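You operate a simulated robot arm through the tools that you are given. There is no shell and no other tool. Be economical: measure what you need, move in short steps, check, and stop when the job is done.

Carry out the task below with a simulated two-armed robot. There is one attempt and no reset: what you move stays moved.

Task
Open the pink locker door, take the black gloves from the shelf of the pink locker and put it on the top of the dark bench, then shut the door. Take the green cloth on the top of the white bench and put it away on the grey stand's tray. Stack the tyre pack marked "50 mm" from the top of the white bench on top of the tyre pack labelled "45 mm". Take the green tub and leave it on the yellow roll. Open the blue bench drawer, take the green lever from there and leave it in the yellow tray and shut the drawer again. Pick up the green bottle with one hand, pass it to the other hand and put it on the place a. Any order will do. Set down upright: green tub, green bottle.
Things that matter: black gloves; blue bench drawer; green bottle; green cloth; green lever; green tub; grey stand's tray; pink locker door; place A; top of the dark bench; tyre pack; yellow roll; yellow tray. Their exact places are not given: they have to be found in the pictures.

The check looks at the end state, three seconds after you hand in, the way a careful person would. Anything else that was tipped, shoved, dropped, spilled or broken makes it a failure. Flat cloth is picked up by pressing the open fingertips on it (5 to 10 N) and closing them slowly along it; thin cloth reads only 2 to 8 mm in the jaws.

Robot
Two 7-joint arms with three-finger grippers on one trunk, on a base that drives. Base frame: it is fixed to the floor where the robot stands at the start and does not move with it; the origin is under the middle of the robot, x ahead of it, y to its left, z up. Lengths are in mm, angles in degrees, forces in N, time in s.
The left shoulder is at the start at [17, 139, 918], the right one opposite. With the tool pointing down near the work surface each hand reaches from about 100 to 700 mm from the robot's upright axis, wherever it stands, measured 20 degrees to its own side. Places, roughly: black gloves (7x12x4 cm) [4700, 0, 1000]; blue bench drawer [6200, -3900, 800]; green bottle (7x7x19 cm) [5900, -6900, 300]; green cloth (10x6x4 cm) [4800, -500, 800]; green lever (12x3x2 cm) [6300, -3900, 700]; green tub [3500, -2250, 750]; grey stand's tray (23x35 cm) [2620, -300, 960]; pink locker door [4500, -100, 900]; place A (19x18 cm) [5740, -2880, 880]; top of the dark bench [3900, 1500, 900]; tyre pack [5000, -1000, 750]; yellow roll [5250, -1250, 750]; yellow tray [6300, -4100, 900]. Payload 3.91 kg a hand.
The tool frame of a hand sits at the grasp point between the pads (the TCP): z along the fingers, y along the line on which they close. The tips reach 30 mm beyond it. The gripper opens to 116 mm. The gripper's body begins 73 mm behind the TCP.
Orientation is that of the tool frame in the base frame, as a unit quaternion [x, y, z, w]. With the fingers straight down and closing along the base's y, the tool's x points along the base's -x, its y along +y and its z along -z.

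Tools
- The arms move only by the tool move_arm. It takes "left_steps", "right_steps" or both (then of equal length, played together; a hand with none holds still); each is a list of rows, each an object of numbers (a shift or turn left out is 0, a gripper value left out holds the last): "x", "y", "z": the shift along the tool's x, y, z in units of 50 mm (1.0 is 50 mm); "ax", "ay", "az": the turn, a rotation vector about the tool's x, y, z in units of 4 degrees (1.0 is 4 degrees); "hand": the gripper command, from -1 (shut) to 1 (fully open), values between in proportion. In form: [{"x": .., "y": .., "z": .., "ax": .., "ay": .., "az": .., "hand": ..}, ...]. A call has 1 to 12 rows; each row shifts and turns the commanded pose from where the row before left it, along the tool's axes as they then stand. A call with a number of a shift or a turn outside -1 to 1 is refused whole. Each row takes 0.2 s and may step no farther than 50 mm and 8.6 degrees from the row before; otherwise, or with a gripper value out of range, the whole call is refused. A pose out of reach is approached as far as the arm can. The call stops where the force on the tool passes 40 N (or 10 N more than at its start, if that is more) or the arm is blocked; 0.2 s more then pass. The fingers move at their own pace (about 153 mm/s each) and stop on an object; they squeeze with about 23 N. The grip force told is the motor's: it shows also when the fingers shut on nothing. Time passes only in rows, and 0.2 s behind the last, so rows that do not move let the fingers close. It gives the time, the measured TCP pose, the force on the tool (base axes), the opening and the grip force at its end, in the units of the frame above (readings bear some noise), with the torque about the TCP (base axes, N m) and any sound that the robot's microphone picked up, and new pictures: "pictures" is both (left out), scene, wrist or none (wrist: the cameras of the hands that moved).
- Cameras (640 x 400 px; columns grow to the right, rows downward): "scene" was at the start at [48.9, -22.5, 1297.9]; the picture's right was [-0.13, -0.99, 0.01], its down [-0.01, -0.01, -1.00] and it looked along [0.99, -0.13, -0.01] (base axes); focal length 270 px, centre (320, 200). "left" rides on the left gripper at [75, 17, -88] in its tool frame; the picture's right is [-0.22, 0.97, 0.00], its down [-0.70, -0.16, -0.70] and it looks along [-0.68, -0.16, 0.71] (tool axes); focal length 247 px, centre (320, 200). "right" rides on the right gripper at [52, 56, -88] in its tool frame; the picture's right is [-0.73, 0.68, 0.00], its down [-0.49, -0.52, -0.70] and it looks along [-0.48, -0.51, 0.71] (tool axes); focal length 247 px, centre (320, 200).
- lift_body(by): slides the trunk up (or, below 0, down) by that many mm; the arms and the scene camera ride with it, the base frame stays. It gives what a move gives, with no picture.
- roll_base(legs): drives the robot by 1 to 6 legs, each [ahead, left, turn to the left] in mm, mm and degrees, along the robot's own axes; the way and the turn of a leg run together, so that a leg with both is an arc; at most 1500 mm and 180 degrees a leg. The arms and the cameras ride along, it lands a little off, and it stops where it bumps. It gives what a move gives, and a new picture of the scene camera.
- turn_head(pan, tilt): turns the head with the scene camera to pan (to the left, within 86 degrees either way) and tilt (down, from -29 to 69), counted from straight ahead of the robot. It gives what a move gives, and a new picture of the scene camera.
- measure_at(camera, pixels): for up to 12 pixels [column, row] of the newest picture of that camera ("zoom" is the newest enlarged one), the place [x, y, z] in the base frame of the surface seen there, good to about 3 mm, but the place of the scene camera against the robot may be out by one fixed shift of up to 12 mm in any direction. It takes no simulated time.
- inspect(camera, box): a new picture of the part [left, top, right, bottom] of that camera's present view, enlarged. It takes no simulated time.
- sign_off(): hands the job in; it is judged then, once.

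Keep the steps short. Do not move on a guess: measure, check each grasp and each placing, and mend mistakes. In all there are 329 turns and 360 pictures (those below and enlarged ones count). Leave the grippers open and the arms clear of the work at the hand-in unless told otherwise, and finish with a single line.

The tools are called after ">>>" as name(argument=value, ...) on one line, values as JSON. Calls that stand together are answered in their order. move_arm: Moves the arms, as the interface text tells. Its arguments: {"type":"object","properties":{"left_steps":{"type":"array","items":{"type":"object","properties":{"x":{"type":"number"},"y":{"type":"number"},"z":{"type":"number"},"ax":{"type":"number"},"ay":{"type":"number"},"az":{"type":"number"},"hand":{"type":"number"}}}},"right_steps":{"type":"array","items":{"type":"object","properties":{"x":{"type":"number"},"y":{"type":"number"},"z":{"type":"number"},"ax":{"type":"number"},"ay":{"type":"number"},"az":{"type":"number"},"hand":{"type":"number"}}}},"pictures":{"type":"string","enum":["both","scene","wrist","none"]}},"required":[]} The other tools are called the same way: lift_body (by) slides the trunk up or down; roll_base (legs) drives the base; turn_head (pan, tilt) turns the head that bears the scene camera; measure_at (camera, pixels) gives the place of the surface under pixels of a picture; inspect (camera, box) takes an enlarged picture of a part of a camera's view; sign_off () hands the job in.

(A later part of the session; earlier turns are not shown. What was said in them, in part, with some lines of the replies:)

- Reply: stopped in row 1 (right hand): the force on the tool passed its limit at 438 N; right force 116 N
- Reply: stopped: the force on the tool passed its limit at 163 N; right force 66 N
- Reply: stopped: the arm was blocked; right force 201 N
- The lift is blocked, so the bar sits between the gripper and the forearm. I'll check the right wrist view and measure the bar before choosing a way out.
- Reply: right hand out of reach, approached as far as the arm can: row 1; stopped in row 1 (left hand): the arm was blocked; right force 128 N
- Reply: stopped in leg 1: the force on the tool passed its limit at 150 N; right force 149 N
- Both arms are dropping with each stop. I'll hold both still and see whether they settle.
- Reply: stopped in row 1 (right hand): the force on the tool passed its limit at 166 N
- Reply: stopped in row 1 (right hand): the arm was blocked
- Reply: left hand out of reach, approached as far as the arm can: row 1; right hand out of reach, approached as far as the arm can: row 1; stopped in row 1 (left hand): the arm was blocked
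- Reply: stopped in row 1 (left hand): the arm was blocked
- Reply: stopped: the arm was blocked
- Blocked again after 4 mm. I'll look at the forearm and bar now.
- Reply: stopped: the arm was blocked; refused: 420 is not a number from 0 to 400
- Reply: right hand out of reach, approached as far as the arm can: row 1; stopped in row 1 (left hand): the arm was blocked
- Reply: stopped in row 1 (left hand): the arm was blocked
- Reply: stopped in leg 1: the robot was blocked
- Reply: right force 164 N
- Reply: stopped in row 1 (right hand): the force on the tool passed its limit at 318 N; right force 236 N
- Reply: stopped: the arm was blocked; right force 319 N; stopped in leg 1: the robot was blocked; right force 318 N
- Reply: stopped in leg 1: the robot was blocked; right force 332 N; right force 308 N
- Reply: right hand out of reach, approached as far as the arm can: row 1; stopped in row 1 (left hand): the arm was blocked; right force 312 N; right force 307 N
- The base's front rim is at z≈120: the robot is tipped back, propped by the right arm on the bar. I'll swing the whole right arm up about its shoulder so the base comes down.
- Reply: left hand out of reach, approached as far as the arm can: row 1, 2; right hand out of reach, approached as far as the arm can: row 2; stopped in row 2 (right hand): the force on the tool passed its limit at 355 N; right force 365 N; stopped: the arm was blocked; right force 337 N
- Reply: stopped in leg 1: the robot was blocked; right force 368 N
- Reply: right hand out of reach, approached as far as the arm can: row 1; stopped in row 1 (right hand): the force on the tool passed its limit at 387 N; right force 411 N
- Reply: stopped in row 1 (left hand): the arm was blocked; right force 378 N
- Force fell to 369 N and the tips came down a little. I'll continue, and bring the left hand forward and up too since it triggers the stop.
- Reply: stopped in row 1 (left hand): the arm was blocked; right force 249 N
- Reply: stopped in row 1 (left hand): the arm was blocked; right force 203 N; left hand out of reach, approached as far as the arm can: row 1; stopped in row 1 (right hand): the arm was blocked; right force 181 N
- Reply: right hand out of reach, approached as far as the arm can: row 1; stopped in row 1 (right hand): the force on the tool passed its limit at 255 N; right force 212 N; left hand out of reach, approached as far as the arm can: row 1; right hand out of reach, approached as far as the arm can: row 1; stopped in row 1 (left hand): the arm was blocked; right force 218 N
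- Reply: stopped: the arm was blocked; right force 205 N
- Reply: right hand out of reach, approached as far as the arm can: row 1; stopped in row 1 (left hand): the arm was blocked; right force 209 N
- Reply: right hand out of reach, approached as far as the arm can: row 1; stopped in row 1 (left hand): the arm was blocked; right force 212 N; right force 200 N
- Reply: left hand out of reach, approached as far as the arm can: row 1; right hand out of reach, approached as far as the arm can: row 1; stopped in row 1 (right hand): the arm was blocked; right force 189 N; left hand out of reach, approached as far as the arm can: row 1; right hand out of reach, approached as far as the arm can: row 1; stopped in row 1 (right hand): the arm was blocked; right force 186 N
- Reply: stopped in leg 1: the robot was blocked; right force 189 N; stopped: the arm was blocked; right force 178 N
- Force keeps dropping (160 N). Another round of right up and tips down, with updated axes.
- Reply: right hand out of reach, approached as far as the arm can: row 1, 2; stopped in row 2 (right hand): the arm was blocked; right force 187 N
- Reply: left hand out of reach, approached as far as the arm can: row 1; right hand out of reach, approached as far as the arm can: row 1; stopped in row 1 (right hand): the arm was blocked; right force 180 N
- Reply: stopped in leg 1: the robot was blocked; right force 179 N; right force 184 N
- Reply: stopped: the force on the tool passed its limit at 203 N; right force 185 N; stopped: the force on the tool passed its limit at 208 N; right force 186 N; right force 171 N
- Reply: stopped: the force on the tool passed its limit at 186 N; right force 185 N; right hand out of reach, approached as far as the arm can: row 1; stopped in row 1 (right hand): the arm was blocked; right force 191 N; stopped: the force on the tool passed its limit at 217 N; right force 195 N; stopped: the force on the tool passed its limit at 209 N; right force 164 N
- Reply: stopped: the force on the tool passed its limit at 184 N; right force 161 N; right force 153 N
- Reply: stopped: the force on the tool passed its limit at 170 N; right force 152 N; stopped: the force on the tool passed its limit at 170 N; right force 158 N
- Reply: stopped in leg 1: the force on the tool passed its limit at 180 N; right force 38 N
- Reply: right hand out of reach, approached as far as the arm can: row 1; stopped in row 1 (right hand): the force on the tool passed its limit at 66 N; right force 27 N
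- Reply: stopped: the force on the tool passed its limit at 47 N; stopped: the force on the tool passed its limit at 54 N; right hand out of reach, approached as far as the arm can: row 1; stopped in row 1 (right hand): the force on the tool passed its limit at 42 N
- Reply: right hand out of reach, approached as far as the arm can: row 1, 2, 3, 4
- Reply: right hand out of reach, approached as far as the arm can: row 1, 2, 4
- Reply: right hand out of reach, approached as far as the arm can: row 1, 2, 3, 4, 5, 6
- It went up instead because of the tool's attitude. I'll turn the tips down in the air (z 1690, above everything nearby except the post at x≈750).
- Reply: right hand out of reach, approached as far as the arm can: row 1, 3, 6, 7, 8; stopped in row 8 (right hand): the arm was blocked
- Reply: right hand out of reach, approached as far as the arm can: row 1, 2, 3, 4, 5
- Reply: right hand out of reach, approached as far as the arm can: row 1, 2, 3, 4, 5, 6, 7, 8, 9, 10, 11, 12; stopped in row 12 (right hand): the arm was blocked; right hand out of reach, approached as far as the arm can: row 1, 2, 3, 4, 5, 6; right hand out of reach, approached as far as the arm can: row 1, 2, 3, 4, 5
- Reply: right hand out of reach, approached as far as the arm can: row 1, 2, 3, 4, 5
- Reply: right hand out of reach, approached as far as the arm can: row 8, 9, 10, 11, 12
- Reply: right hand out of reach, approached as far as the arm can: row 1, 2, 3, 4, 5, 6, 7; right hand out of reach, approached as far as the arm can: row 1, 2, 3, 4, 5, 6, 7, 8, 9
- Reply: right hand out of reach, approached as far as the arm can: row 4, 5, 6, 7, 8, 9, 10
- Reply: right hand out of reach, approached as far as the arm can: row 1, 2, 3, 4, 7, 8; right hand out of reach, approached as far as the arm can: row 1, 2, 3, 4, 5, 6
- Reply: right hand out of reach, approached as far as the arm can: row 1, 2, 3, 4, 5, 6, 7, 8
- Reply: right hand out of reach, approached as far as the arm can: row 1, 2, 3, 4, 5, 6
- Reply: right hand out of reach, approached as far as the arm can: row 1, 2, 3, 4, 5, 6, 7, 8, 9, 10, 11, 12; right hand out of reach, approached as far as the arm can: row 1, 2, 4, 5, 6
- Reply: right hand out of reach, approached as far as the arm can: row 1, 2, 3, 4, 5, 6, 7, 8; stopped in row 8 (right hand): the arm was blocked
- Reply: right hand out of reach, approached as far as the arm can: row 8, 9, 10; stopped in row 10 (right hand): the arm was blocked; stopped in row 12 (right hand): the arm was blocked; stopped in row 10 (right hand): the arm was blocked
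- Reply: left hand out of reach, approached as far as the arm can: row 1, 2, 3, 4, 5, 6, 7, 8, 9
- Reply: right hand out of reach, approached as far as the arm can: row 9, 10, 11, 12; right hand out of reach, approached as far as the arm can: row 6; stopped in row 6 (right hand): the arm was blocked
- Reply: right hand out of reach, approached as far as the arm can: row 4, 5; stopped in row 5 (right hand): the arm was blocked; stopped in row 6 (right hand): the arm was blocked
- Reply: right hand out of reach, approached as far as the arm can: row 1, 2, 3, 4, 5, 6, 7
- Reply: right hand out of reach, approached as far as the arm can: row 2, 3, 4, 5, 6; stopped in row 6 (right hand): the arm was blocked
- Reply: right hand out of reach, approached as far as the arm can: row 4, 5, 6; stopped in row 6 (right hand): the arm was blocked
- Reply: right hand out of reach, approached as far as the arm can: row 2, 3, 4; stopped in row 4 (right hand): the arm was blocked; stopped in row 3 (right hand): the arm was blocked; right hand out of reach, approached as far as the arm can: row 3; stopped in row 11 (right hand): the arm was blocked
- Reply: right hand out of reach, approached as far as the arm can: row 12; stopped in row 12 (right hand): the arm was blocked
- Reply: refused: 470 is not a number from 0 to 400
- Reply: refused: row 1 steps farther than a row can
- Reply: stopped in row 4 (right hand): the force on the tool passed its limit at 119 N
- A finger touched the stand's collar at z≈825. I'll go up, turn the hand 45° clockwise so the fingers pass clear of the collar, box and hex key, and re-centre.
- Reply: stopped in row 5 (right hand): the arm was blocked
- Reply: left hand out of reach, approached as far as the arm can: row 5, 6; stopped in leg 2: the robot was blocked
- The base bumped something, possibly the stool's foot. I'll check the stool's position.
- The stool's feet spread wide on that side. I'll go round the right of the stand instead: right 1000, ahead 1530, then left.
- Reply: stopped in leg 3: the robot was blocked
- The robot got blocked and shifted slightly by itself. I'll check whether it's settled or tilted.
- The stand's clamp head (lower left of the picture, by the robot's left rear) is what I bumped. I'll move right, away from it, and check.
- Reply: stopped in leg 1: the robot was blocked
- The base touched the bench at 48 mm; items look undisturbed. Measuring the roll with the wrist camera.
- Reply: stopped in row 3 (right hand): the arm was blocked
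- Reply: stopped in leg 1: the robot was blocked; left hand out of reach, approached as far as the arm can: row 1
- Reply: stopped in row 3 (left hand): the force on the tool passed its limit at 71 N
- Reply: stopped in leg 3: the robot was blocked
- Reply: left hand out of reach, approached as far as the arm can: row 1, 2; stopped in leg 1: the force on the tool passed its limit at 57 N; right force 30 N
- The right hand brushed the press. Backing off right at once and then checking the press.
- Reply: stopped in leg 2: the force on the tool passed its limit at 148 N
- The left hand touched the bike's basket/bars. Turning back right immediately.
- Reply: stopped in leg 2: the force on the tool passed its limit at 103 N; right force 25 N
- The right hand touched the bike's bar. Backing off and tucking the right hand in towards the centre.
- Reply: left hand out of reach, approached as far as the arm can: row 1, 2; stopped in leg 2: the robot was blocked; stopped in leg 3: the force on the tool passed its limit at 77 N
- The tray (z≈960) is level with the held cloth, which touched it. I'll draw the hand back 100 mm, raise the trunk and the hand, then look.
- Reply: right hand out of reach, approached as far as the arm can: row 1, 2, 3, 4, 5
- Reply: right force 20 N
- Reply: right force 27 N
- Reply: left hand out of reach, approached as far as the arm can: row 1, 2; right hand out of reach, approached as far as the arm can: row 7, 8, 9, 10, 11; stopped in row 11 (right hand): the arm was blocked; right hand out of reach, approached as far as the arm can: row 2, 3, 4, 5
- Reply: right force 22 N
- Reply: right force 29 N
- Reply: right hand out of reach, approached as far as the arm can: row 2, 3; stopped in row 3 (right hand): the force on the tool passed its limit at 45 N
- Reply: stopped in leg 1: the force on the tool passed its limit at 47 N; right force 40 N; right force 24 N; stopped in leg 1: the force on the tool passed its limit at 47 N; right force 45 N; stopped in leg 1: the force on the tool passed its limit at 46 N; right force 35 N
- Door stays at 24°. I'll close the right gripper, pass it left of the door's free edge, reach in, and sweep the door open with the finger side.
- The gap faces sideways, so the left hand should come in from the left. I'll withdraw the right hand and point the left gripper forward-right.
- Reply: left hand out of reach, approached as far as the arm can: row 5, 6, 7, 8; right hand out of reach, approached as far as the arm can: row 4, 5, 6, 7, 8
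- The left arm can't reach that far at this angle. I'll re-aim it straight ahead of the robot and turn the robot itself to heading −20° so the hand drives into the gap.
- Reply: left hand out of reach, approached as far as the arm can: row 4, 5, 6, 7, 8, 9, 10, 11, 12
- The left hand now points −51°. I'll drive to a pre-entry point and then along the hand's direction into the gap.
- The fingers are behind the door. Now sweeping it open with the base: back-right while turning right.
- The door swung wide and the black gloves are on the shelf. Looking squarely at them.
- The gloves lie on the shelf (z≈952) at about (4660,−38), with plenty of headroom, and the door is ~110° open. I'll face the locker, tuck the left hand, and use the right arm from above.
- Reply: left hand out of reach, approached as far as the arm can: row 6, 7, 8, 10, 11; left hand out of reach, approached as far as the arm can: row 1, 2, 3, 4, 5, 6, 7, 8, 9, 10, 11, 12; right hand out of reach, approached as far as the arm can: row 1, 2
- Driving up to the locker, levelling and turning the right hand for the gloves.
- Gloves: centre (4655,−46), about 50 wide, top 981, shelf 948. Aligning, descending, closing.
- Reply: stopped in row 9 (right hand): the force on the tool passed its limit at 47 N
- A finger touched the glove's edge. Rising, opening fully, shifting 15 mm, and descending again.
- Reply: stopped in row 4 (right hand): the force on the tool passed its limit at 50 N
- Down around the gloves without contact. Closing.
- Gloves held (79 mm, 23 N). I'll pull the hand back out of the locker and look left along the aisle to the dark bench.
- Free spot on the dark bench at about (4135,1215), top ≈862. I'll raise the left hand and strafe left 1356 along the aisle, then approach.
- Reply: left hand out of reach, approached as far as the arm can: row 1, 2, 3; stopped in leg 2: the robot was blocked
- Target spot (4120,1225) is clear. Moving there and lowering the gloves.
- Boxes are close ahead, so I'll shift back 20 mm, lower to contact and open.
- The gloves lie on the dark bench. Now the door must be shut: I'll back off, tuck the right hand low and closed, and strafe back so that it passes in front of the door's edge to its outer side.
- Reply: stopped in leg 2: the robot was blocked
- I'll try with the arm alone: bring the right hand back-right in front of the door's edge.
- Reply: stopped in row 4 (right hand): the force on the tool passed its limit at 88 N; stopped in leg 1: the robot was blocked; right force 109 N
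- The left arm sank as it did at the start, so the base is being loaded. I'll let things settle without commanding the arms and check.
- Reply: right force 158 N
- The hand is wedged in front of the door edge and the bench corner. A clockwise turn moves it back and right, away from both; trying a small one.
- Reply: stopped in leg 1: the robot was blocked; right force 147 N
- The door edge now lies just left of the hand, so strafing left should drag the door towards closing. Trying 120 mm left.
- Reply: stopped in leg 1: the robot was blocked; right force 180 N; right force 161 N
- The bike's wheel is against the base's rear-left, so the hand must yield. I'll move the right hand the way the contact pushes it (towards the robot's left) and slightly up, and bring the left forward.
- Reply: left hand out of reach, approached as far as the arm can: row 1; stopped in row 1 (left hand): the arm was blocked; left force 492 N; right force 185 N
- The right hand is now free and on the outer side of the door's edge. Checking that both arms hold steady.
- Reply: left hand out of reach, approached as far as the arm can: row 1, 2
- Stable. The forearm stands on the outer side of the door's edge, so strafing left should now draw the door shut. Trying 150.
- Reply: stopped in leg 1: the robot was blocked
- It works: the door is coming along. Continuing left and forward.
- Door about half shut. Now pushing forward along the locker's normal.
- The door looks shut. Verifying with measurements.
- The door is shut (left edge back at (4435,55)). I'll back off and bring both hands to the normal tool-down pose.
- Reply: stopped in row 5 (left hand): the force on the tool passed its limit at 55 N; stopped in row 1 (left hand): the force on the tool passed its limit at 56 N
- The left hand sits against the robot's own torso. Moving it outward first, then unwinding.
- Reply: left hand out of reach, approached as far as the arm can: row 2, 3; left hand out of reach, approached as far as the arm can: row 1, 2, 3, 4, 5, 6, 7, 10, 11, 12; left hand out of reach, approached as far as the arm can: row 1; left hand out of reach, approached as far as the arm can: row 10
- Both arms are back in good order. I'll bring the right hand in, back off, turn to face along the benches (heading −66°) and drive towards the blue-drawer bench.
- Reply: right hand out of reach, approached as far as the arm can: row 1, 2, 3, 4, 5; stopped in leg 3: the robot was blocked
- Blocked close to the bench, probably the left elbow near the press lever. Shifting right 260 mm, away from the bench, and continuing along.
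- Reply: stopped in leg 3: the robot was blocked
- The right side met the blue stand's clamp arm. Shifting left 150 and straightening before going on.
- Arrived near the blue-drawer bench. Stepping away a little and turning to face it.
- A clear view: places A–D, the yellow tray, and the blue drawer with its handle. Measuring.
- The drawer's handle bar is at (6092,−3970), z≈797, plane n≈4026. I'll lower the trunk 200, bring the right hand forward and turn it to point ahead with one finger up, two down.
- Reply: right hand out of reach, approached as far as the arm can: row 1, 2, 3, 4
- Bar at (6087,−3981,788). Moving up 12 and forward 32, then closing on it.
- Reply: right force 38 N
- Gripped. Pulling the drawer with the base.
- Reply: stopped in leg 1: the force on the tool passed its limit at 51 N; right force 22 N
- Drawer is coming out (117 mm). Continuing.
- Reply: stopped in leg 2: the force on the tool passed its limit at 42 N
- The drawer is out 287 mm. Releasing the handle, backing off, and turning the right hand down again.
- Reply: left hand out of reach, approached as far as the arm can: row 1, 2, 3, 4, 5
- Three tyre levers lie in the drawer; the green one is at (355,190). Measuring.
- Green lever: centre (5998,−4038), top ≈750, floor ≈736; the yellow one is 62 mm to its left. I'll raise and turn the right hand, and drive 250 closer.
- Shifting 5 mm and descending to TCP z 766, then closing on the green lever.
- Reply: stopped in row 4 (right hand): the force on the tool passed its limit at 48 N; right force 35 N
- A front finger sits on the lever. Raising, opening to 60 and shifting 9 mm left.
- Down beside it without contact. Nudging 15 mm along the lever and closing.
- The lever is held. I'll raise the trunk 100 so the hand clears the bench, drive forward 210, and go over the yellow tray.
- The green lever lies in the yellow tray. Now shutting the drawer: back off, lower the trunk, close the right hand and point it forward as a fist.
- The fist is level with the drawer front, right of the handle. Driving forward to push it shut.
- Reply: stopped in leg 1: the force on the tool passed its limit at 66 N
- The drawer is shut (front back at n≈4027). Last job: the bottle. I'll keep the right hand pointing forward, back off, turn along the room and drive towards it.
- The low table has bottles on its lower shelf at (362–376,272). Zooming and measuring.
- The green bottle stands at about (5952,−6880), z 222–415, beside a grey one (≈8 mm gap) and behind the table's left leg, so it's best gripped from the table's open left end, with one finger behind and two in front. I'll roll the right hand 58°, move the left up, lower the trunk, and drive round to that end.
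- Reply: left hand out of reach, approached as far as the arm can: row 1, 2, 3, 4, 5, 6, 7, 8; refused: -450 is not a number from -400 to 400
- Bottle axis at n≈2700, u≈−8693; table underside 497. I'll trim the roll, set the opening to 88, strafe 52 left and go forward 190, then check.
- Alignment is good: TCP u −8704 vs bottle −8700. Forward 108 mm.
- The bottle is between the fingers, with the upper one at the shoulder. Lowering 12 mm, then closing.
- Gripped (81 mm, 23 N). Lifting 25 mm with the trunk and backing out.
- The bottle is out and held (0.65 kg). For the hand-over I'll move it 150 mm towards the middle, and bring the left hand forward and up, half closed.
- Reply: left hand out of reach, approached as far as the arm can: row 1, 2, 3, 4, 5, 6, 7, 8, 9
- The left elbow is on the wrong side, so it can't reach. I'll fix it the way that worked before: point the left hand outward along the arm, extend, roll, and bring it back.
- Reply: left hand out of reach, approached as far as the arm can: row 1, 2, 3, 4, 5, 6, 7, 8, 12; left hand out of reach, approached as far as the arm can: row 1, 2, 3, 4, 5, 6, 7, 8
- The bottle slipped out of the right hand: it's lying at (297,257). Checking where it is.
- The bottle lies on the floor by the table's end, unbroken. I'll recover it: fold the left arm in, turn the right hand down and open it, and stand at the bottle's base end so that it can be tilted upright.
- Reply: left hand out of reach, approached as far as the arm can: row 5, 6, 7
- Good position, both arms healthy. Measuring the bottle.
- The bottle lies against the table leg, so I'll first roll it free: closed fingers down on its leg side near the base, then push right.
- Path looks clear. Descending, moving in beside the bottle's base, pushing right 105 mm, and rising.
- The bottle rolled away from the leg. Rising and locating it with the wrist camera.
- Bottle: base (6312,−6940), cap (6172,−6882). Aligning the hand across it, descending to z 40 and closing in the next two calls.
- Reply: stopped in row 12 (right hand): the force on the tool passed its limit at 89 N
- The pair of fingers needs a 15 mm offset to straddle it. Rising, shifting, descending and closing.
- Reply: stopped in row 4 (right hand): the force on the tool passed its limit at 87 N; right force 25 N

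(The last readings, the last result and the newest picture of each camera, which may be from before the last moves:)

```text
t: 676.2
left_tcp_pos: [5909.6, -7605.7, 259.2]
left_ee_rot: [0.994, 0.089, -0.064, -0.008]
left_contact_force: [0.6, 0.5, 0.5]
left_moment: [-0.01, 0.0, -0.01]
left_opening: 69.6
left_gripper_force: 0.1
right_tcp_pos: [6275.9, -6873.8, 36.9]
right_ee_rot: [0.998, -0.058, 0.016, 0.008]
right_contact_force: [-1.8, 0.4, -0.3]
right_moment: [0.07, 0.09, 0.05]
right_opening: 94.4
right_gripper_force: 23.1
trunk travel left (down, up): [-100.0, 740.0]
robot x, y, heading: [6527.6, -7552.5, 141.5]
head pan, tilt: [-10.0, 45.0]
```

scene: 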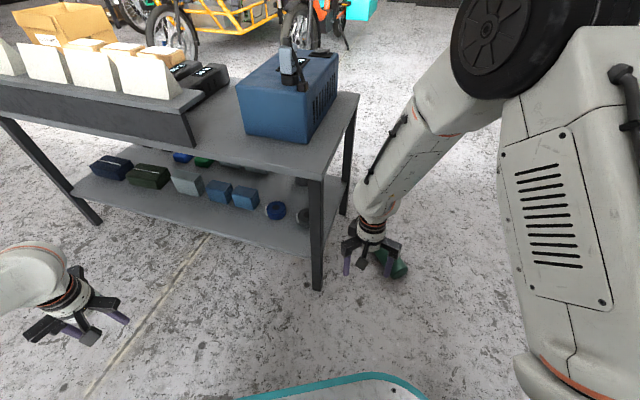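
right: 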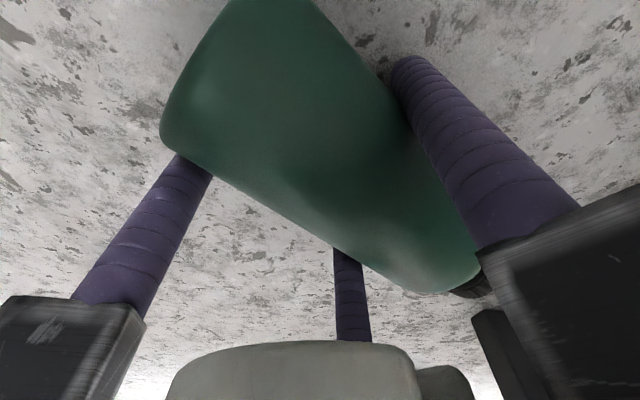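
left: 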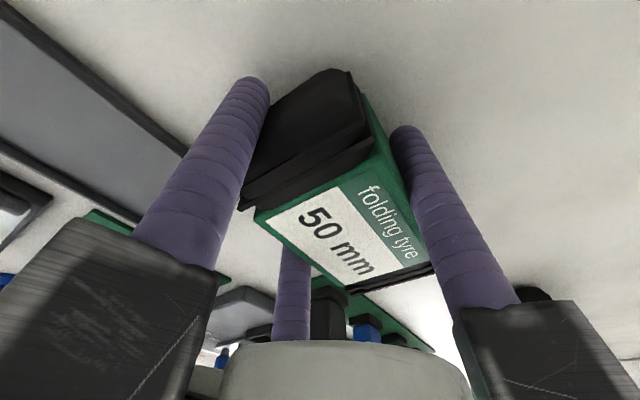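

Good three-point grip (94 mm, 23 N). Lifting with the trunk and tilting the hand forward 90° so the bottle stands upright.

>>> lift_body(by=400)

>>> move_arm(right_steps=[{"ax": 0.29, "ay": -1}, {"ax": 0.29, "ay": -1}, {"ax": 0.29, "ay": -1}, {"ax": 0.29, "ay": -1}, {"ax": 0.29, "ay": -1}, {"ax": 0.29, "ay": -1}, {"ax": 0.29, "ay": -1}, {"ax": 0.29, "ay": -1}, {"ax": 0.29, "ay": -1}, {"ax": 0.29, "ay": -1}, {"ax": 0.29, "ay": -1}], pictures="none")

>>> move_arm(right_steps=[{"ax": 0.29, "ay": -1}, {"ax": 0.29, "ay": -1}, {"ax": 0.29, "ay": -1}, {"ax": 0.29, "ay": -1}, {"ax": 0.29, "ay": -1}, {"ax": 0.29, "ay": -1}, {"ax": 0.29, "ay": -1}, {"ax": 0.29, "ay": -1}, {"ax": 0.29, "ay": -1}, {"ax": 0.29, "ay": -1}, {"ax": 0.17, "ay": -0.6}], pictures="scene")

```text
t: 680.0
left_tcp_pos: [5909.2, -7605.3, 657.7]
left_ee_rot: [0.994, 0.088, -0.064, -0.007]
left_contact_force: [0.2, -0.3, -0.1]
left_moment: [-0.03, -0.05, 0.02]
left_opening: 69.7
left_gripper_force: 0.1
right_tcp_pos: [6274.4, -6873.0, 434.7]
right_ee_rot: [0.998, -0.058, 0.016, 0.008]
right_contact_force: [-0.7, 0.1, -6.0]
right_moment: [0.07, -0.14, 0.04]
right_opening: 94.1
right_gripper_force: 22.6
trunk travel left (down, up): [-500.0, 340.0]
robot x, y, heading: [6526.2, -7555.7, 141.6]
head pan, tilt: [-10.0, 45.0]
```

```text
t: 682.4
left_tcp_pos: [5908.8, -7606.1, 659.6]
left_ee_rot: [0.994, 0.089, -0.064, -0.008]
left_contact_force: [0.1, 0.5, 0.6]
left_moment: [-0.04, 0.0, 0.01]
left_opening: 69.9
left_gripper_force: 0.1
right_tcp_pos: [6273.2, -6873.1, 436.4]
right_ee_rot: [0.926, -0.055, -0.352, -0.122]
right_contact_force: [-1.0, 0.2, -6.5]
right_moment: [0.07, -0.11, 0.01]
right_opening: 94.3
right_gripper_force: 22.9
trunk travel left (down, up): [-500.0, 340.0]
robot x, y, heading: [6524.5, -7552.3, 141.6]
head pan, tilt: [-10.0, 45.0]
```

```text
t: 684.8
left_tcp_pos: [5909.0, -7606.9, 658.0]
left_ee_rot: [0.994, 0.089, -0.064, -0.007]
left_contact_force: [0.2, 0.8, -0.1]
left_moment: [0.06, 0.02, -0.02]
left_opening: 69.7
left_gripper_force: 0.1
right_tcp_pos: [6274.1, -6875.3, 435.1]
right_ee_rot: [0.718, -0.043, -0.655, -0.23]
right_contact_force: [0.3, 0.5, -5.8]
right_moment: [0.12, 0.02, 0.03]
right_opening: 94.1
right_gripper_force: 23.2
trunk travel left (down, up): [-500.0, 340.0]
robot x, y, heading: [6521.4, -7553.7, 141.6]
head pan, tilt: [-10.0, 45.0]
```

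scene: 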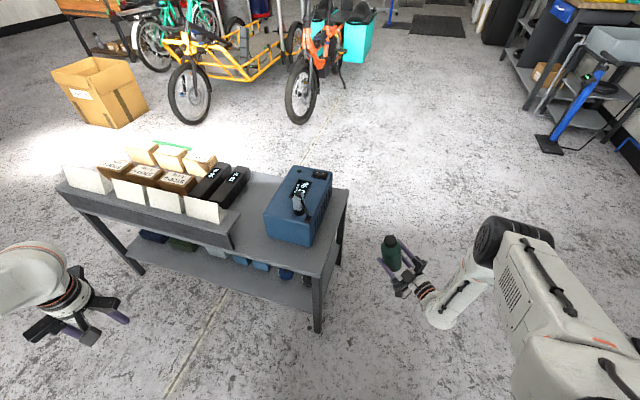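

The bottle is upright in the right hand. Raising it high, then driving back along the clear lane to the bench with place A.

>>> lift_body(by=335)

>>> move_arm(right_steps=[{"x": -0.8, "y": -0.23}, {"x": -0.8, "y": -0.23}, {"x": -0.8, "y": -0.23}, {"x": -0.8, "y": -0.23}], pictures="none")

>>> roll_base(legs=[[0, 0, -28.1], [0, -191, 0], [1500, 0, 0], [1500, 0, 0], [1500, 0, 0], [476, 0, 0]])

```text
t: 688.1
left_tcp_pos: [5908.7, -7605.1, 994.2]
left_ee_rot: [0.994, 0.089, -0.063, -0.008]
left_contact_force: [-0.1, 0.3, 0.0]
left_moment: [-0.01, 0.01, -0.05]
left_opening: 69.6
left_gripper_force: 0.0
right_tcp_pos: [6273.8, -6872.8, 770.8]
right_ee_rot: [0.719, -0.043, -0.654, -0.23]
right_contact_force: [0.3, 0.4, -6.5]
right_moment: [0.08, -0.05, 0.0]
right_opening: 93.9
right_gripper_force: 22.8
trunk travel left (down, up): [-835.0, 5.0]
robot x, y, heading: [6525.0, -7557.8, 141.2]
head pan, tilt: [-10.0, 45.0]
```

```text
t: 689.1
left_tcp_pos: [5908.5, -7607.7, 994.3]
left_ee_rot: [0.994, 0.088, -0.064, -0.008]
left_contact_force: [0.5, -0.8, 0.2]
left_moment: [-0.01, 0.01, -0.01]
left_opening: 69.7
left_gripper_force: 0.1
right_tcp_pos: [6267.3, -6872.1, 939.3]
right_ee_rot: [0.719, -0.042, -0.655, -0.23]
right_contact_force: [0.2, -0.2, -6.1]
right_moment: [0.09, -0.07, 0.01]
right_opening: 94.0
right_gripper_force: 22.8
trunk travel left (down, up): [-835.0, 5.0]
robot x, y, heading: [6521.8, -7556.2, 141.5]
head pan, tilt: [-10.0, 45.0]
```

```text
t: 715.6
left_tcp_pos: [4248.1, -2592.4, 994.4]
left_ee_rot: [0.982, -0.177, -0.06, -0.025]
left_contact_force: [-0.5, -0.2, 0.6]
left_moment: [0.0, -0.03, 0.01]
left_opening: 69.5
left_gripper_force: 0.0
right_tcp_pos: [4932.7, -2144.6, 939.6]
right_ee_rot: [0.682, -0.231, -0.57, -0.395]
right_contact_force: [0.2, 0.1, -6.4]
right_moment: [0.05, -0.12, -0.03]
right_opening: 94.0
right_gripper_force: 23.4
trunk travel left (down, up): [-835.0, 5.0]
robot x, y, heading: [4803.7, -2861.8, 110.8]
head pan, tilt: [-10.0, 45.0]
```

scene: 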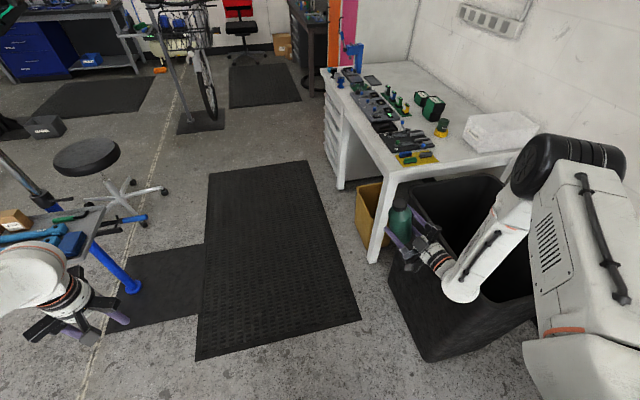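

Excellent: still upright and held. Turning right to face the bench and looking at place A.

>>> roll_base(legs=[[0, 0, -87.3]])

>>> turn_head(pan=-12, tilt=35)

```text
t: 719.7
left_tcp_pos: [5028.1, -2286.8, 994.0]
left_ee_rot: [-0.601, 0.796, 0.027, 0.059]
left_contact_force: [0.5, 0.5, -0.2]
left_moment: [0.01, 0.0, 0.01]
left_opening: 69.7
left_gripper_force: 0.0
right_tcp_pos: [5530.5, -2930.6, 937.7]
right_ee_rot: [-0.344, 0.633, 0.152, 0.677]
right_contact_force: [-1.0, 0.5, -5.2]
right_moment: [-0.1, -0.06, 0.02]
right_opening: 94.0
right_gripper_force: 23.1
trunk travel left (down, up): [-835.0, 5.0]
robot x, y, heading: [4802.5, -2860.3, 25.6]
head pan, tilt: [-10.0, 45.0]
```

scene: 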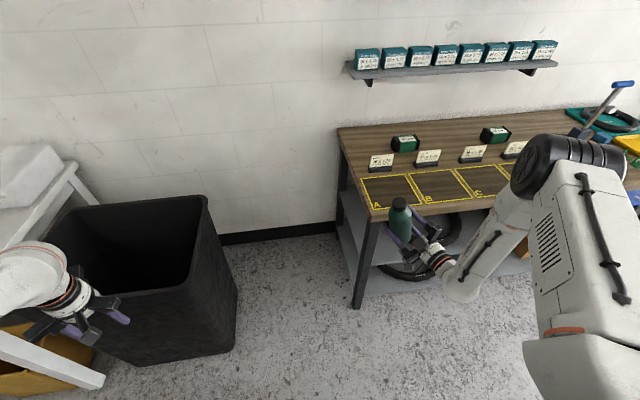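

```text
t: 720.4
left_tcp_pos: [5028.9, -2286.1, 994.4]
left_ee_rot: [-0.602, 0.796, 0.028, 0.058]
left_contact_force: [-0.4, 0.1, 0.0]
left_moment: [0.0, 0.03, 0.01]
left_opening: 69.7
left_gripper_force: 0.1
right_tcp_pos: [5530.9, -2932.0, 938.4]
right_ee_rot: [-0.345, 0.632, 0.152, 0.676]
right_contact_force: [-0.1, -0.1, -6.6]
right_moment: [-0.1, -0.04, 0.01]
right_opening: 94.1
right_gripper_force: 22.8
trunk travel left (down, up): [-835.0, 5.0]
robot x, y, heading: [4804.4, -2863.7, 25.4]
head pan, tilt: [-12.0, 35.0]
```

scene: 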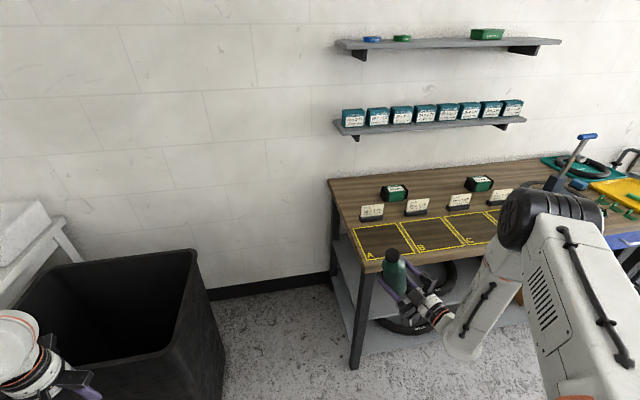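

>>> measure_at(camera="scene", pixels=[[357, 230], [396, 225], [408, 251], [368, 259], [382, 240], [392, 257], [396, 290], [384, 285], [362, 270]])

>>> inspect(camera="scene", box=[340, 210, 460, 310])

```text
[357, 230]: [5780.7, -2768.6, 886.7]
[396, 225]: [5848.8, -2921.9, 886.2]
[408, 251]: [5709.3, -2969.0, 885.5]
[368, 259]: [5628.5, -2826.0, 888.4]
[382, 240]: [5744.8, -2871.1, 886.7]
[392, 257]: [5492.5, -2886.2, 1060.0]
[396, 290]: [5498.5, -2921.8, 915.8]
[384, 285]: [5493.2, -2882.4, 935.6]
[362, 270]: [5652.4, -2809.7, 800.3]
```

```text
4.00 times, centred on (400, 260) of scene
```

zoom: 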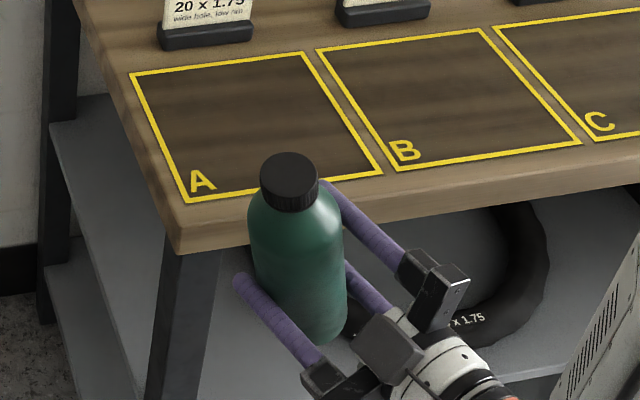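

The bottle seems to lean a little. Measuring its axis from edge points.

>>> measure_at(camera="zoom", pixels=[[266, 190], [316, 183], [288, 162], [252, 240], [340, 235], [268, 310], [343, 315], [300, 270], [290, 200]])

```text
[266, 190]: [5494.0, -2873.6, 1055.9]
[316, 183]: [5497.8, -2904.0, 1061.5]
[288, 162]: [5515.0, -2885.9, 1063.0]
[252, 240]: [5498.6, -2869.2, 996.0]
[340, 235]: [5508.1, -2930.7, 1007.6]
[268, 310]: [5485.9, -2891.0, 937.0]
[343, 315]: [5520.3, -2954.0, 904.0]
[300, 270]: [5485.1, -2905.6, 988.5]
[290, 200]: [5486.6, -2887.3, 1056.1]
```

The bottle leans 17° about the hand's own axis only. I'll raise it 32 mm, roll the hand +17° to set it upright, and drive it over place A.

>>> move_arm(right_steps=[{"x": -0.61, "y": -0.18}, {"az": 1}, {"az": 1}, {"az": 1}, {"az": 1}, {"az": 0.25}], pictures="none")

>>> roll_base(legs=[[222, -53.5, 0]])

>>> inspect(camera="scene", box=[360, 210, 520, 350])

```text
t: 721.8
left_tcp_pos: [5028.2, -2287.3, 994.2]
left_ee_rot: [-0.601, 0.797, 0.027, 0.059]
left_contact_force: [-0.2, -0.5, -1.2]
left_moment: [-0.01, 0.02, 0.01]
left_opening: 69.4
left_gripper_force: 0.0
right_tcp_pos: [5530.4, -2930.9, 970.5]
right_ee_rot: [-0.246, 0.677, 0.25, 0.647]
right_contact_force: [-0.4, 0.0, -6.0]
right_moment: [-0.12, -0.03, -0.02]
right_opening: 94.4
right_gripper_force: 23.1
trunk travel left (down, up): [-835.0, 5.0]
robot x, y, heading: [4802.3, -2860.5, 25.4]
head pan, tilt: [-12.0, 35.0]
```

```text
t: 723.5
left_tcp_pos: [5252.0, -2238.6, 994.7]
left_ee_rot: [-0.601, 0.797, 0.026, 0.059]
left_contact_force: [0.3, 0.4, 0.0]
left_moment: [-0.01, 0.01, 0.03]
left_opening: 69.7
left_gripper_force: 0.1
right_tcp_pos: [5756.6, -2881.4, 971.0]
right_ee_rot: [-0.247, 0.676, 0.25, 0.647]
right_contact_force: [-0.6, 0.2, -6.6]
right_moment: [-0.07, -0.05, -0.01]
right_opening: 94.2
right_gripper_force: 22.8
trunk travel left (down, up): [-835.0, 5.0]
robot x, y, heading: [5031.9, -2814.6, 25.8]
head pan, tilt: [-12.0, 35.0]
```

scene: 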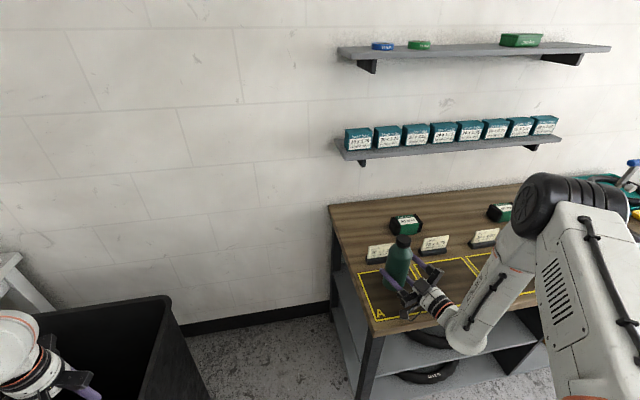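

```text
2.86 times, centred on (440, 280) of scene
```

zoom: 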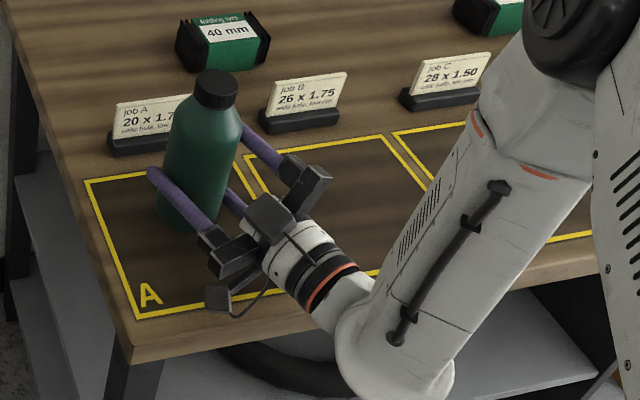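

The lower finger would touch the bench before the bottle does, so a proper hand-over is the way: back off, lower, bring the bottle to the middle, and level the left hand for taking it by the cap.

>>> roll_base(legs=[[-330, 0, 0]])

>>> lift_body(by=-150)

>>> move_arm(right_steps=[{"y": 0.89, "z": 0.24}, {"y": 0.89, "z": 0.24}, {"y": 0.89, "z": 0.24}, {"y": 0.89, "z": 0.24}, {"y": 0.89, "z": 0.24}, {"x": 0.67}, {"x": 0.67}, {"x": 0.67}], left_steps=[{"ax": -0.22, "ay": 0.9, "hand": 0.1}, {"ax": -0.21, "ay": 0.9}, {"z": -0.8}, {"z": -0.5}, {"z": 0}, {"z": 0}, {"z": 0}, {"z": 0}], pictures="none")

```text
t: 725.7
left_tcp_pos: [4963.3, -2375.6, 992.8]
left_ee_rot: [-0.603, 0.795, 0.028, 0.058]
left_contact_force: [-0.7, 0.3, 0.2]
left_moment: [0.0, -0.01, -0.02]
left_opening: 69.7
left_gripper_force: 0.1
right_tcp_pos: [5469.2, -3018.4, 969.5]
right_ee_rot: [-0.249, 0.677, 0.252, 0.646]
right_contact_force: [0.0, -0.3, -5.9]
right_moment: [-0.07, -0.04, 0.0]
right_opening: 93.9
right_gripper_force: 22.8
trunk travel left (down, up): [-835.0, 5.0]
robot x, y, heading: [4735.1, -2955.7, 25.7]
head pan, tilt: [-12.0, 35.0]
```

scene: 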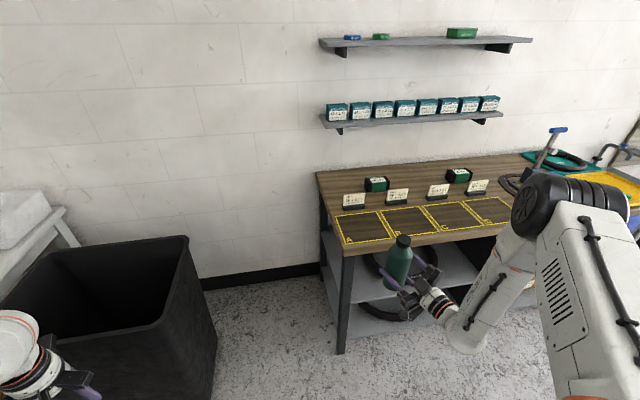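

```text
t: 727.4
left_tcp_pos: [4962.6, -2375.5, 845.0]
left_ee_rot: [-0.604, 0.795, 0.027, 0.058]
left_contact_force: [-1.0, 0.2, -0.1]
left_moment: [0.0, -0.01, 0.03]
left_opening: 69.7
left_gripper_force: 0.1
right_tcp_pos: [5468.2, -3018.6, 819.2]
right_ee_rot: [-0.248, 0.676, 0.251, 0.647]
right_contact_force: [0.1, 0.0, -5.6]
right_moment: [-0.04, -0.02, 0.04]
right_opening: 94.1
right_gripper_force: 23.3
trunk travel left (down, up): [-685.0, 155.0]
robot x, y, heading: [4743.6, -2950.1, 25.9]
head pan, tilt: [-12.0, 35.0]
```

```text
t: 729.2
left_tcp_pos: [4961.5, -2375.4, 907.2]
left_ee_rot: [-0.604, 0.797, 0.001, -0.001]
left_contact_force: [-0.2, -0.2, -0.1]
left_moment: [0.0, 0.01, -0.01]
left_opening: 63.7
left_gripper_force: 0.0
right_tcp_pos: [5361.7, -2813.5, 722.5]
right_ee_rot: [-0.249, 0.676, 0.251, 0.647]
right_contact_force: [0.1, -0.1, -6.1]
right_moment: [-0.08, -0.03, 0.01]
right_opening: 94.0
right_gripper_force: 23.1
trunk travel left (down, up): [-685.0, 155.0]
robot x, y, heading: [4741.7, -2954.8, 25.8]
head pan, tilt: [-12.0, 35.0]
```

Everything still held and level. Moving the left hand over the cap.

>>> move_arm(left_steps=[{"x": 0.505, "y": -0.813}, {"x": 0.505, "y": -0.813}, {"x": 0.505, "y": -0.813}, {"x": 0.505, "y": -0.813}, {"x": 0.505, "y": -0.813}, {"x": 0.505, "y": -0.813}, {"x": 0.505, "y": -0.813}, {"x": 0.505, "y": -0.813}, {"x": 0.505, "y": -0.813}, {"x": 0.505, "y": -0.813}, {"x": 0.505, "y": -0.813}], pictures="wrist")

>>> measure_at(camera="left", pixels=[[320, 120], [320, 150], [300, 130], [340, 130], [320, 90], [280, 110], [360, 110], [320, 180], [260, 140], [380, 140]])

```text
t: 731.8
left_tcp_pos: [5324.7, -2744.5, 923.7]
left_ee_rot: [-0.625, 0.78, -0.026, -0.009]
left_contact_force: [0.4, 1.0, -0.1]
left_moment: [0.01, 0.01, 0.0]
left_opening: 63.7
left_gripper_force: 0.1
right_tcp_pos: [5360.0, -2812.7, 721.6]
right_ee_rot: [-0.249, 0.677, 0.251, 0.646]
right_contact_force: [-0.3, 0.3, -5.6]
right_moment: [-0.1, -0.02, 0.01]
right_opening: 94.2
right_gripper_force: 23.1
trunk travel left (down, up): [-685.0, 155.0]
robot x, y, heading: [4740.4, -2950.5, 25.9]
head pan, tilt: [-12.0, 35.0]
stopped in row 11 (left hand): the arm was blocked; the commanded pose is now the measured one
```

left: 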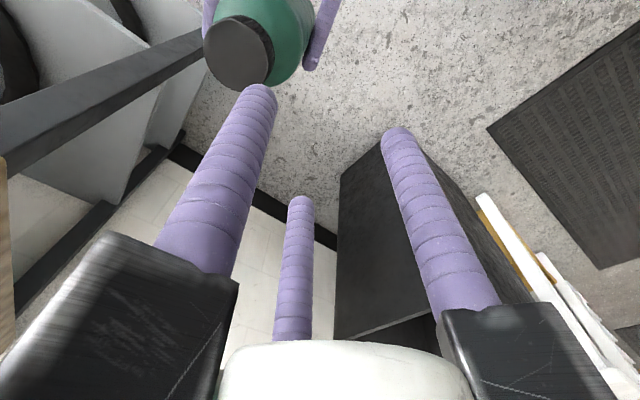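

```text
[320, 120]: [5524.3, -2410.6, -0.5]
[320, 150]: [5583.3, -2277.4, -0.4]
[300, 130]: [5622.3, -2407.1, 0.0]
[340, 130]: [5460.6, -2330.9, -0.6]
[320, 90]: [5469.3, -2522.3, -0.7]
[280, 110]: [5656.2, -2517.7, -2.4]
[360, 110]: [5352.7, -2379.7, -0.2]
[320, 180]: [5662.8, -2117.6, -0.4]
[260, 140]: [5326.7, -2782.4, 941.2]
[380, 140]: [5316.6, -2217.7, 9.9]
```

>>> measure_at(camera="left", pixels=[[238, 52], [208, 50], [268, 55], [238, 22], [240, 80], [300, 30]])

>>> turn_head(pan=-5, tilt=50)

```text
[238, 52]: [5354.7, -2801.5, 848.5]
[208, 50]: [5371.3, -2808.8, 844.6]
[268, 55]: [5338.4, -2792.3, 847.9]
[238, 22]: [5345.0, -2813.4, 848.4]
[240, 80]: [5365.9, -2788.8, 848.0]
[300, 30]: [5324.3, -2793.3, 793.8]
```

```text
t: 732.6
left_tcp_pos: [5324.6, -2744.1, 923.3]
left_ee_rot: [-0.625, 0.78, -0.026, -0.008]
left_contact_force: [0.3, -0.3, 0.1]
left_moment: [-0.03, 0.03, 0.01]
left_opening: 63.7
left_gripper_force: 0.0
right_tcp_pos: [5361.1, -2811.9, 722.7]
right_ee_rot: [-0.249, 0.676, 0.252, 0.646]
right_contact_force: [0.6, -0.2, -6.0]
right_moment: [-0.08, -0.06, 0.01]
right_opening: 94.1
right_gripper_force: 22.5
trunk travel left (down, up): [-685.0, 155.0]
robot x, y, heading: [4741.2, -2951.9, 25.6]
head pan, tilt: [-5.0, 50.0]
```

scene: 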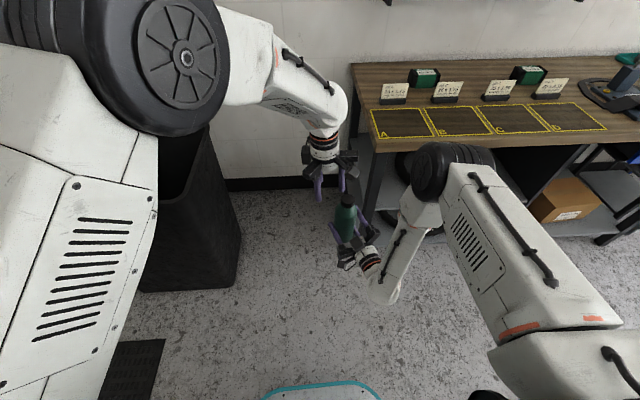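

Cap centre (5354,−2801), top 848. Moving the last 64 mm, descending over the cap and closing the left hand.

>>> move_arm(left_steps=[{"x": 0.49, "y": -0.42}, {"x": 0.49, "y": -0.42}, {"z": 0.5}, {"z": 0.55}, {"z": 0.5}, {"hand": -0.2}, {"hand": -0.5}, {"hand": -1}, {"hand": -1}, {"hand": -1}], pictures="wrist")

```text
t: 734.8
left_tcp_pos: [5357.2, -2799.6, 847.6]
left_ee_rot: [-0.628, 0.778, -0.027, -0.008]
left_contact_force: [-2.6, -0.2, 9.9]
left_moment: [0.08, 0.13, 0.09]
left_opening: 39.7
left_gripper_force: 23.0
right_tcp_pos: [5360.4, -2811.7, 721.8]
right_ee_rot: [-0.25, 0.676, 0.252, 0.646]
right_contact_force: [3.8, 0.8, -15.9]
right_moment: [-0.29, 0.3, -0.15]
right_opening: 94.3
right_gripper_force: 23.2
trunk travel left (down, up): [-685.0, 155.0]
robot x, y, heading: [4742.7, -2954.0, 25.9]
head pan, tilt: [-5.0, 50.0]
```

left: 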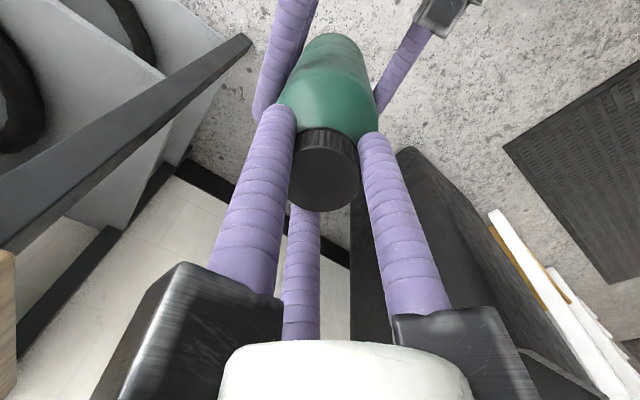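

The left hand has the cap firmly (40 mm, 23 N). Opening the right hand, withdrawing it, and raising the bottle.

>>> move_arm(right_steps=[{"hand": 0.8}, {"hand": 1}, {"hand": 1}, {"z": -0.6}, {"z": -0.8}, {"z": -0.8}, {"z": -0.8}, {"y": -0.8}, {"y": -0.8}], pictures="none")

>>> lift_body(by=150)

>>> move_arm(left_steps=[{"z": -0.6}, {"z": -0.6}, {"z": -0.6}, {"z": -0.4}], pictures="scene")

```text
t: 736.8
left_tcp_pos: [5357.2, -2799.8, 849.4]
left_ee_rot: [-0.627, 0.778, -0.027, -0.008]
left_contact_force: [0.1, 0.4, 0.4]
left_moment: [0.0, -0.02, 0.0]
left_opening: 39.8
left_gripper_force: 23.2
right_tcp_pos: [5301.5, -2969.3, 726.8]
right_ee_rot: [-0.25, 0.675, 0.253, 0.646]
right_contact_force: [1.8, -4.2, -0.4]
right_moment: [0.0, -0.01, 0.33]
right_opening: 116.0
right_gripper_force: 0.0
right hand out of reach, approached as far as the arm can: row 7
trunk travel left (down, up): [-685.0, 155.0]
robot x, y, heading: [4742.7, -2952.9, 25.8]
head pan, tilt: [-5.0, 50.0]
```

```text
t: 738.5
left_tcp_pos: [5358.9, -2799.7, 1000.1]
left_ee_rot: [-0.627, 0.778, -0.028, -0.007]
left_contact_force: [-0.1, -0.2, -6.6]
left_moment: [-0.01, -0.04, -0.03]
left_opening: 39.9
left_gripper_force: 22.7
right_tcp_pos: [5302.1, -2969.4, 875.7]
right_ee_rot: [-0.249, 0.676, 0.251, 0.646]
right_contact_force: [0.1, 0.3, 0.1]
right_moment: [-0.01, 0.0, 0.03]
right_opening: 116.2
right_gripper_force: 0.0
trunk travel left (down, up): [-835.0, 5.0]
robot x, y, heading: [4739.5, -2953.2, 25.8]
head pan, tilt: [-5.0, 50.0]
```

```text
t: 739.7
left_tcp_pos: [5342.5, -2786.5, 1062.7]
left_ee_rot: [-0.639, 0.767, -0.024, -0.055]
left_contact_force: [0.5, 0.4, -6.1]
left_moment: [0.04, -0.06, -0.02]
left_opening: 39.6
left_gripper_force: 23.1
right_tcp_pos: [5302.3, -2970.9, 876.2]
right_ee_rot: [-0.248, 0.677, 0.251, 0.646]
right_contact_force: [0.6, -0.2, -0.5]
right_moment: [0.06, -0.02, -0.01]
right_opening: 115.9
right_gripper_force: 0.0
trunk travel left (down, up): [-835.0, 5.0]
robot x, y, heading: [4740.1, -2952.5, 25.8]
head pan, tilt: [-5.0, 50.0]
stopped in row 4 (left hand): the arm was blocked; the commanded pose is now the measured one
```

scene: 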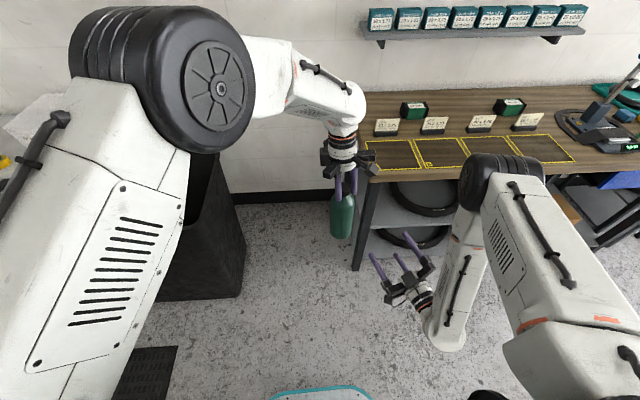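

Handed over: the left hand holds the bottle by its cap. It needs ~25 mm more height to clear the bench, so I'll shift left to where the arm can rise, level it, and raise.

>>> move_arm(left_steps=[{"x": -0.6, "y": -0.2}, {"x": -0.6, "y": -0.2}, {"x": -0.6, "y": -0.2}, {"x": -0.6, "y": -0.2}, {"ax": 0.25, "ay": -0.8, "z": -0.3}, {"ax": 0.25, "ay": -0.8, "z": -0.4}, {"z": -0.4}], right_steps=[{"x": 0}, {"x": 0}, {"y": -0.8}, {"y": -0.8}, {"x": 0}, {"x": 0}, {"x": 0}], pictures="none")

```text
t: 741.3
left_tcp_pos: [5403.4, -2675.7, 1103.6]
left_ee_rot: [-0.638, 0.77, 0.0, 0.0]
left_contact_force: [-1.0, 0.6, -6.8]
left_moment: [-0.05, -0.01, 0.02]
left_opening: 39.6
left_gripper_force: 23.1
right_tcp_pos: [5355.8, -3031.0, 875.9]
right_ee_rot: [-0.249, 0.676, 0.252, 0.646]
right_contact_force: [-0.5, -0.3, -0.2]
right_moment: [0.0, -0.05, -0.02]
right_opening: 116.0
right_gripper_force: 0.0
trunk travel left (down, up): [-835.0, 5.0]
robot x, y, heading: [4737.3, -2951.5, 25.7]
head pan, tilt: [-5.0, 50.0]
```

Level at z 1104; the bottle's base is ~30 mm above bench height. Raising the right hand out of the way and driving the bottle over place A.

>>> move_arm(right_steps=[{"x": -0.8}, {"x": -0.8}, {"x": -0.8}], pictures="none")

>>> roll_base(legs=[[100, -323, 0], [121, 0, 0]])

>>> inspect(camera="scene", box=[240, 80, 440, 240])

```text
t: 742.1
left_tcp_pos: [5401.9, -2676.9, 1103.4]
left_ee_rot: [-0.637, 0.771, -0.001, 0.001]
left_contact_force: [-0.3, -0.1, -6.3]
left_moment: [-0.04, -0.02, -0.02]
left_opening: 39.5
left_gripper_force: 22.8
right_tcp_pos: [5359.8, -3026.6, 994.9]
right_ee_rot: [-0.249, 0.676, 0.252, 0.646]
right_contact_force: [0.3, 0.1, 0.0]
right_moment: [0.04, 0.01, -0.03]
right_opening: 116.2
right_gripper_force: 0.0
trunk travel left (down, up): [-835.0, 5.0]
robot x, y, heading: [4740.2, -2953.6, 25.7]
head pan, tilt: [-5.0, 50.0]
```

```text
t: 745.2
left_tcp_pos: [5739.7, -2873.6, 1103.2]
left_ee_rot: [-0.638, 0.77, 0.0, 0.001]
left_contact_force: [1.0, 0.1, -5.8]
left_moment: [0.0, 0.0, 0.0]
left_opening: 39.8
left_gripper_force: 23.2
right_tcp_pos: [5697.7, -3223.9, 995.5]
right_ee_rot: [-0.249, 0.676, 0.252, 0.646]
right_contact_force: [0.0, 0.6, 0.0]
right_moment: [0.01, 0.03, 0.0]
right_opening: 116.2
right_gripper_force: 0.1
trunk travel left (down, up): [-835.0, 5.0]
robot x, y, heading: [5079.9, -3149.1, 26.1]
head pan, tilt: [-5.0, 50.0]
```

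scene: 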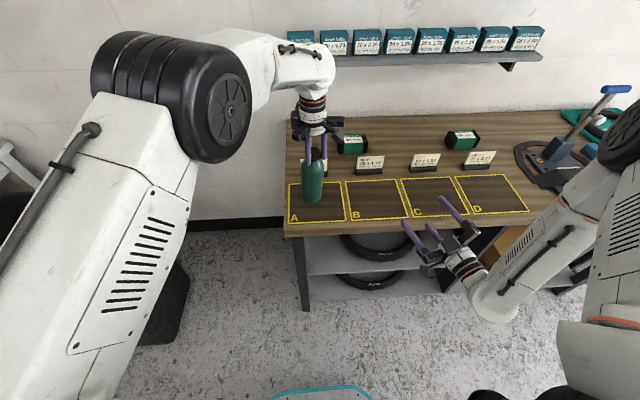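

```text
2.50 times, centred on (340, 160) of scene
```

zoom: 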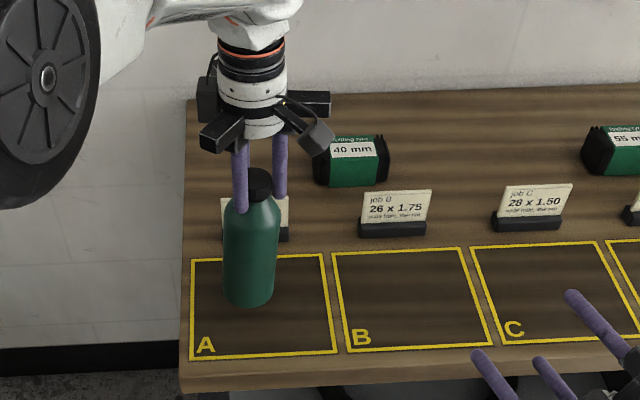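

Perfectly over place A. Lowering gently until it touches.

>>> move_arm(left_steps=[{"z": 0.25}, {"z": 0.2}, {"z": 0.06}, {"z": 0.04}, {"z": 0}], pictures="none")

```text
t: 746.4
left_tcp_pos: [5741.4, -2871.3, 1075.1]
left_ee_rot: [-0.638, 0.77, -0.001, -0.001]
left_contact_force: [-0.1, 0.3, -6.5]
left_moment: [-0.05, -0.04, -0.01]
left_opening: 39.7
left_gripper_force: 23.3
right_tcp_pos: [5698.5, -3222.5, 993.5]
right_ee_rot: [-0.249, 0.677, 0.252, 0.646]
right_contact_force: [-0.6, -0.6, 1.6]
right_moment: [0.0, 0.02, -0.06]
right_opening: 116.0
right_gripper_force: 0.0
trunk travel left (down, up): [-835.0, 5.0]
robot x, y, heading: [5077.2, -3146.6, 25.8]
head pan, tilt: [-5.0, 50.0]
```

>>> move_arm(left_steps=[{"z": 0.04}, {"z": 0.04}, {"z": 0.03}, {"z": 0}], pictures="none")

```text
t: 747.4
left_tcp_pos: [5738.3, -2871.4, 1071.6]
left_ee_rot: [-0.638, 0.77, 0.0, 0.002]
left_contact_force: [0.5, 1.2, 7.8]
left_moment: [-0.24, -0.12, 0.0]
left_opening: 39.4
left_gripper_force: 23.3
right_tcp_pos: [5696.0, -3224.1, 996.1]
right_ee_rot: [-0.249, 0.676, 0.251, 0.647]
right_contact_force: [0.2, 0.5, -0.2]
right_moment: [0.02, 0.02, 0.03]
right_opening: 115.8
right_gripper_force: 0.1
trunk travel left (down, up): [-835.0, 5.0]
robot x, y, heading: [5078.2, -3146.3, 25.8]
head pan, tilt: [-5.0, 50.0]
```

It stands on the bench (force changed from −6.5 to +7.8 N). Opening, rising clear, and backing away.

>>> move_arm(left_steps=[{"hand": -0.3}, {"hand": -0.1}, {"hand": 0.1}, {"hand": 0.3}, {"hand": 0.3}, {"z": -0.4}, {"z": -0.5}, {"z": -0.5}], pictures="none")

>>> roll_base(legs=[[-250, 0, 0]])

```text
t: 749.2
left_tcp_pos: [5740.4, -2871.3, 1141.6]
left_ee_rot: [-0.638, 0.77, 0.0, 0.001]
left_contact_force: [0.1, 0.9, 0.1]
left_moment: [-0.02, 0.05, 0.01]
left_opening: 75.5
left_gripper_force: 0.1
right_tcp_pos: [5697.2, -3224.0, 994.5]
right_ee_rot: [-0.249, 0.676, 0.252, 0.646]
right_contact_force: [0.5, -0.3, 0.2]
right_moment: [0.0, 0.02, 0.0]
right_opening: 116.0
right_gripper_force: 0.0
trunk travel left (down, up): [-835.0, 5.0]
robot x, y, heading: [5080.3, -3146.4, 25.7]
head pan, tilt: [-5.0, 50.0]
```

```text
t: 751.0
left_tcp_pos: [5514.4, -2981.7, 1141.0]
left_ee_rot: [-0.638, 0.77, 0.0, 0.0]
left_contact_force: [0.1, -0.4, 0.0]
left_moment: [-0.01, -0.01, 0.01]
left_opening: 75.6
left_gripper_force: 0.1
right_tcp_pos: [5470.9, -3334.1, 994.3]
right_ee_rot: [-0.248, 0.677, 0.251, 0.646]
right_contact_force: [1.4, 0.2, -0.1]
right_moment: [0.05, 0.02, -0.02]
right_opening: 115.8
right_gripper_force: 0.0
trunk travel left (down, up): [-835.0, 5.0]
robot x, y, heading: [4851.3, -3258.4, 25.9]
head pan, tilt: [-5.0, 50.0]
```

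scene: 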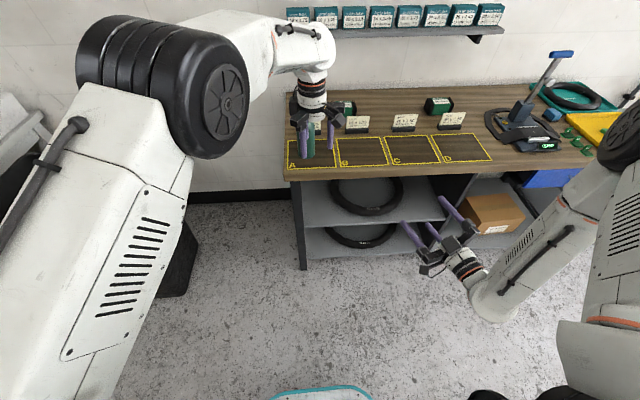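

The bottle stands upright in place A behind the withdrawn hand, both grippers are open and clear. Handing in.

>>> sign_off()

```text
The job is handed in.
```

All six jobs are finished and handed in, but on the way the robot bumped the bikes, bench press, locker and benches, and the green bottle was dropped once, then recovered and set upright on place A.
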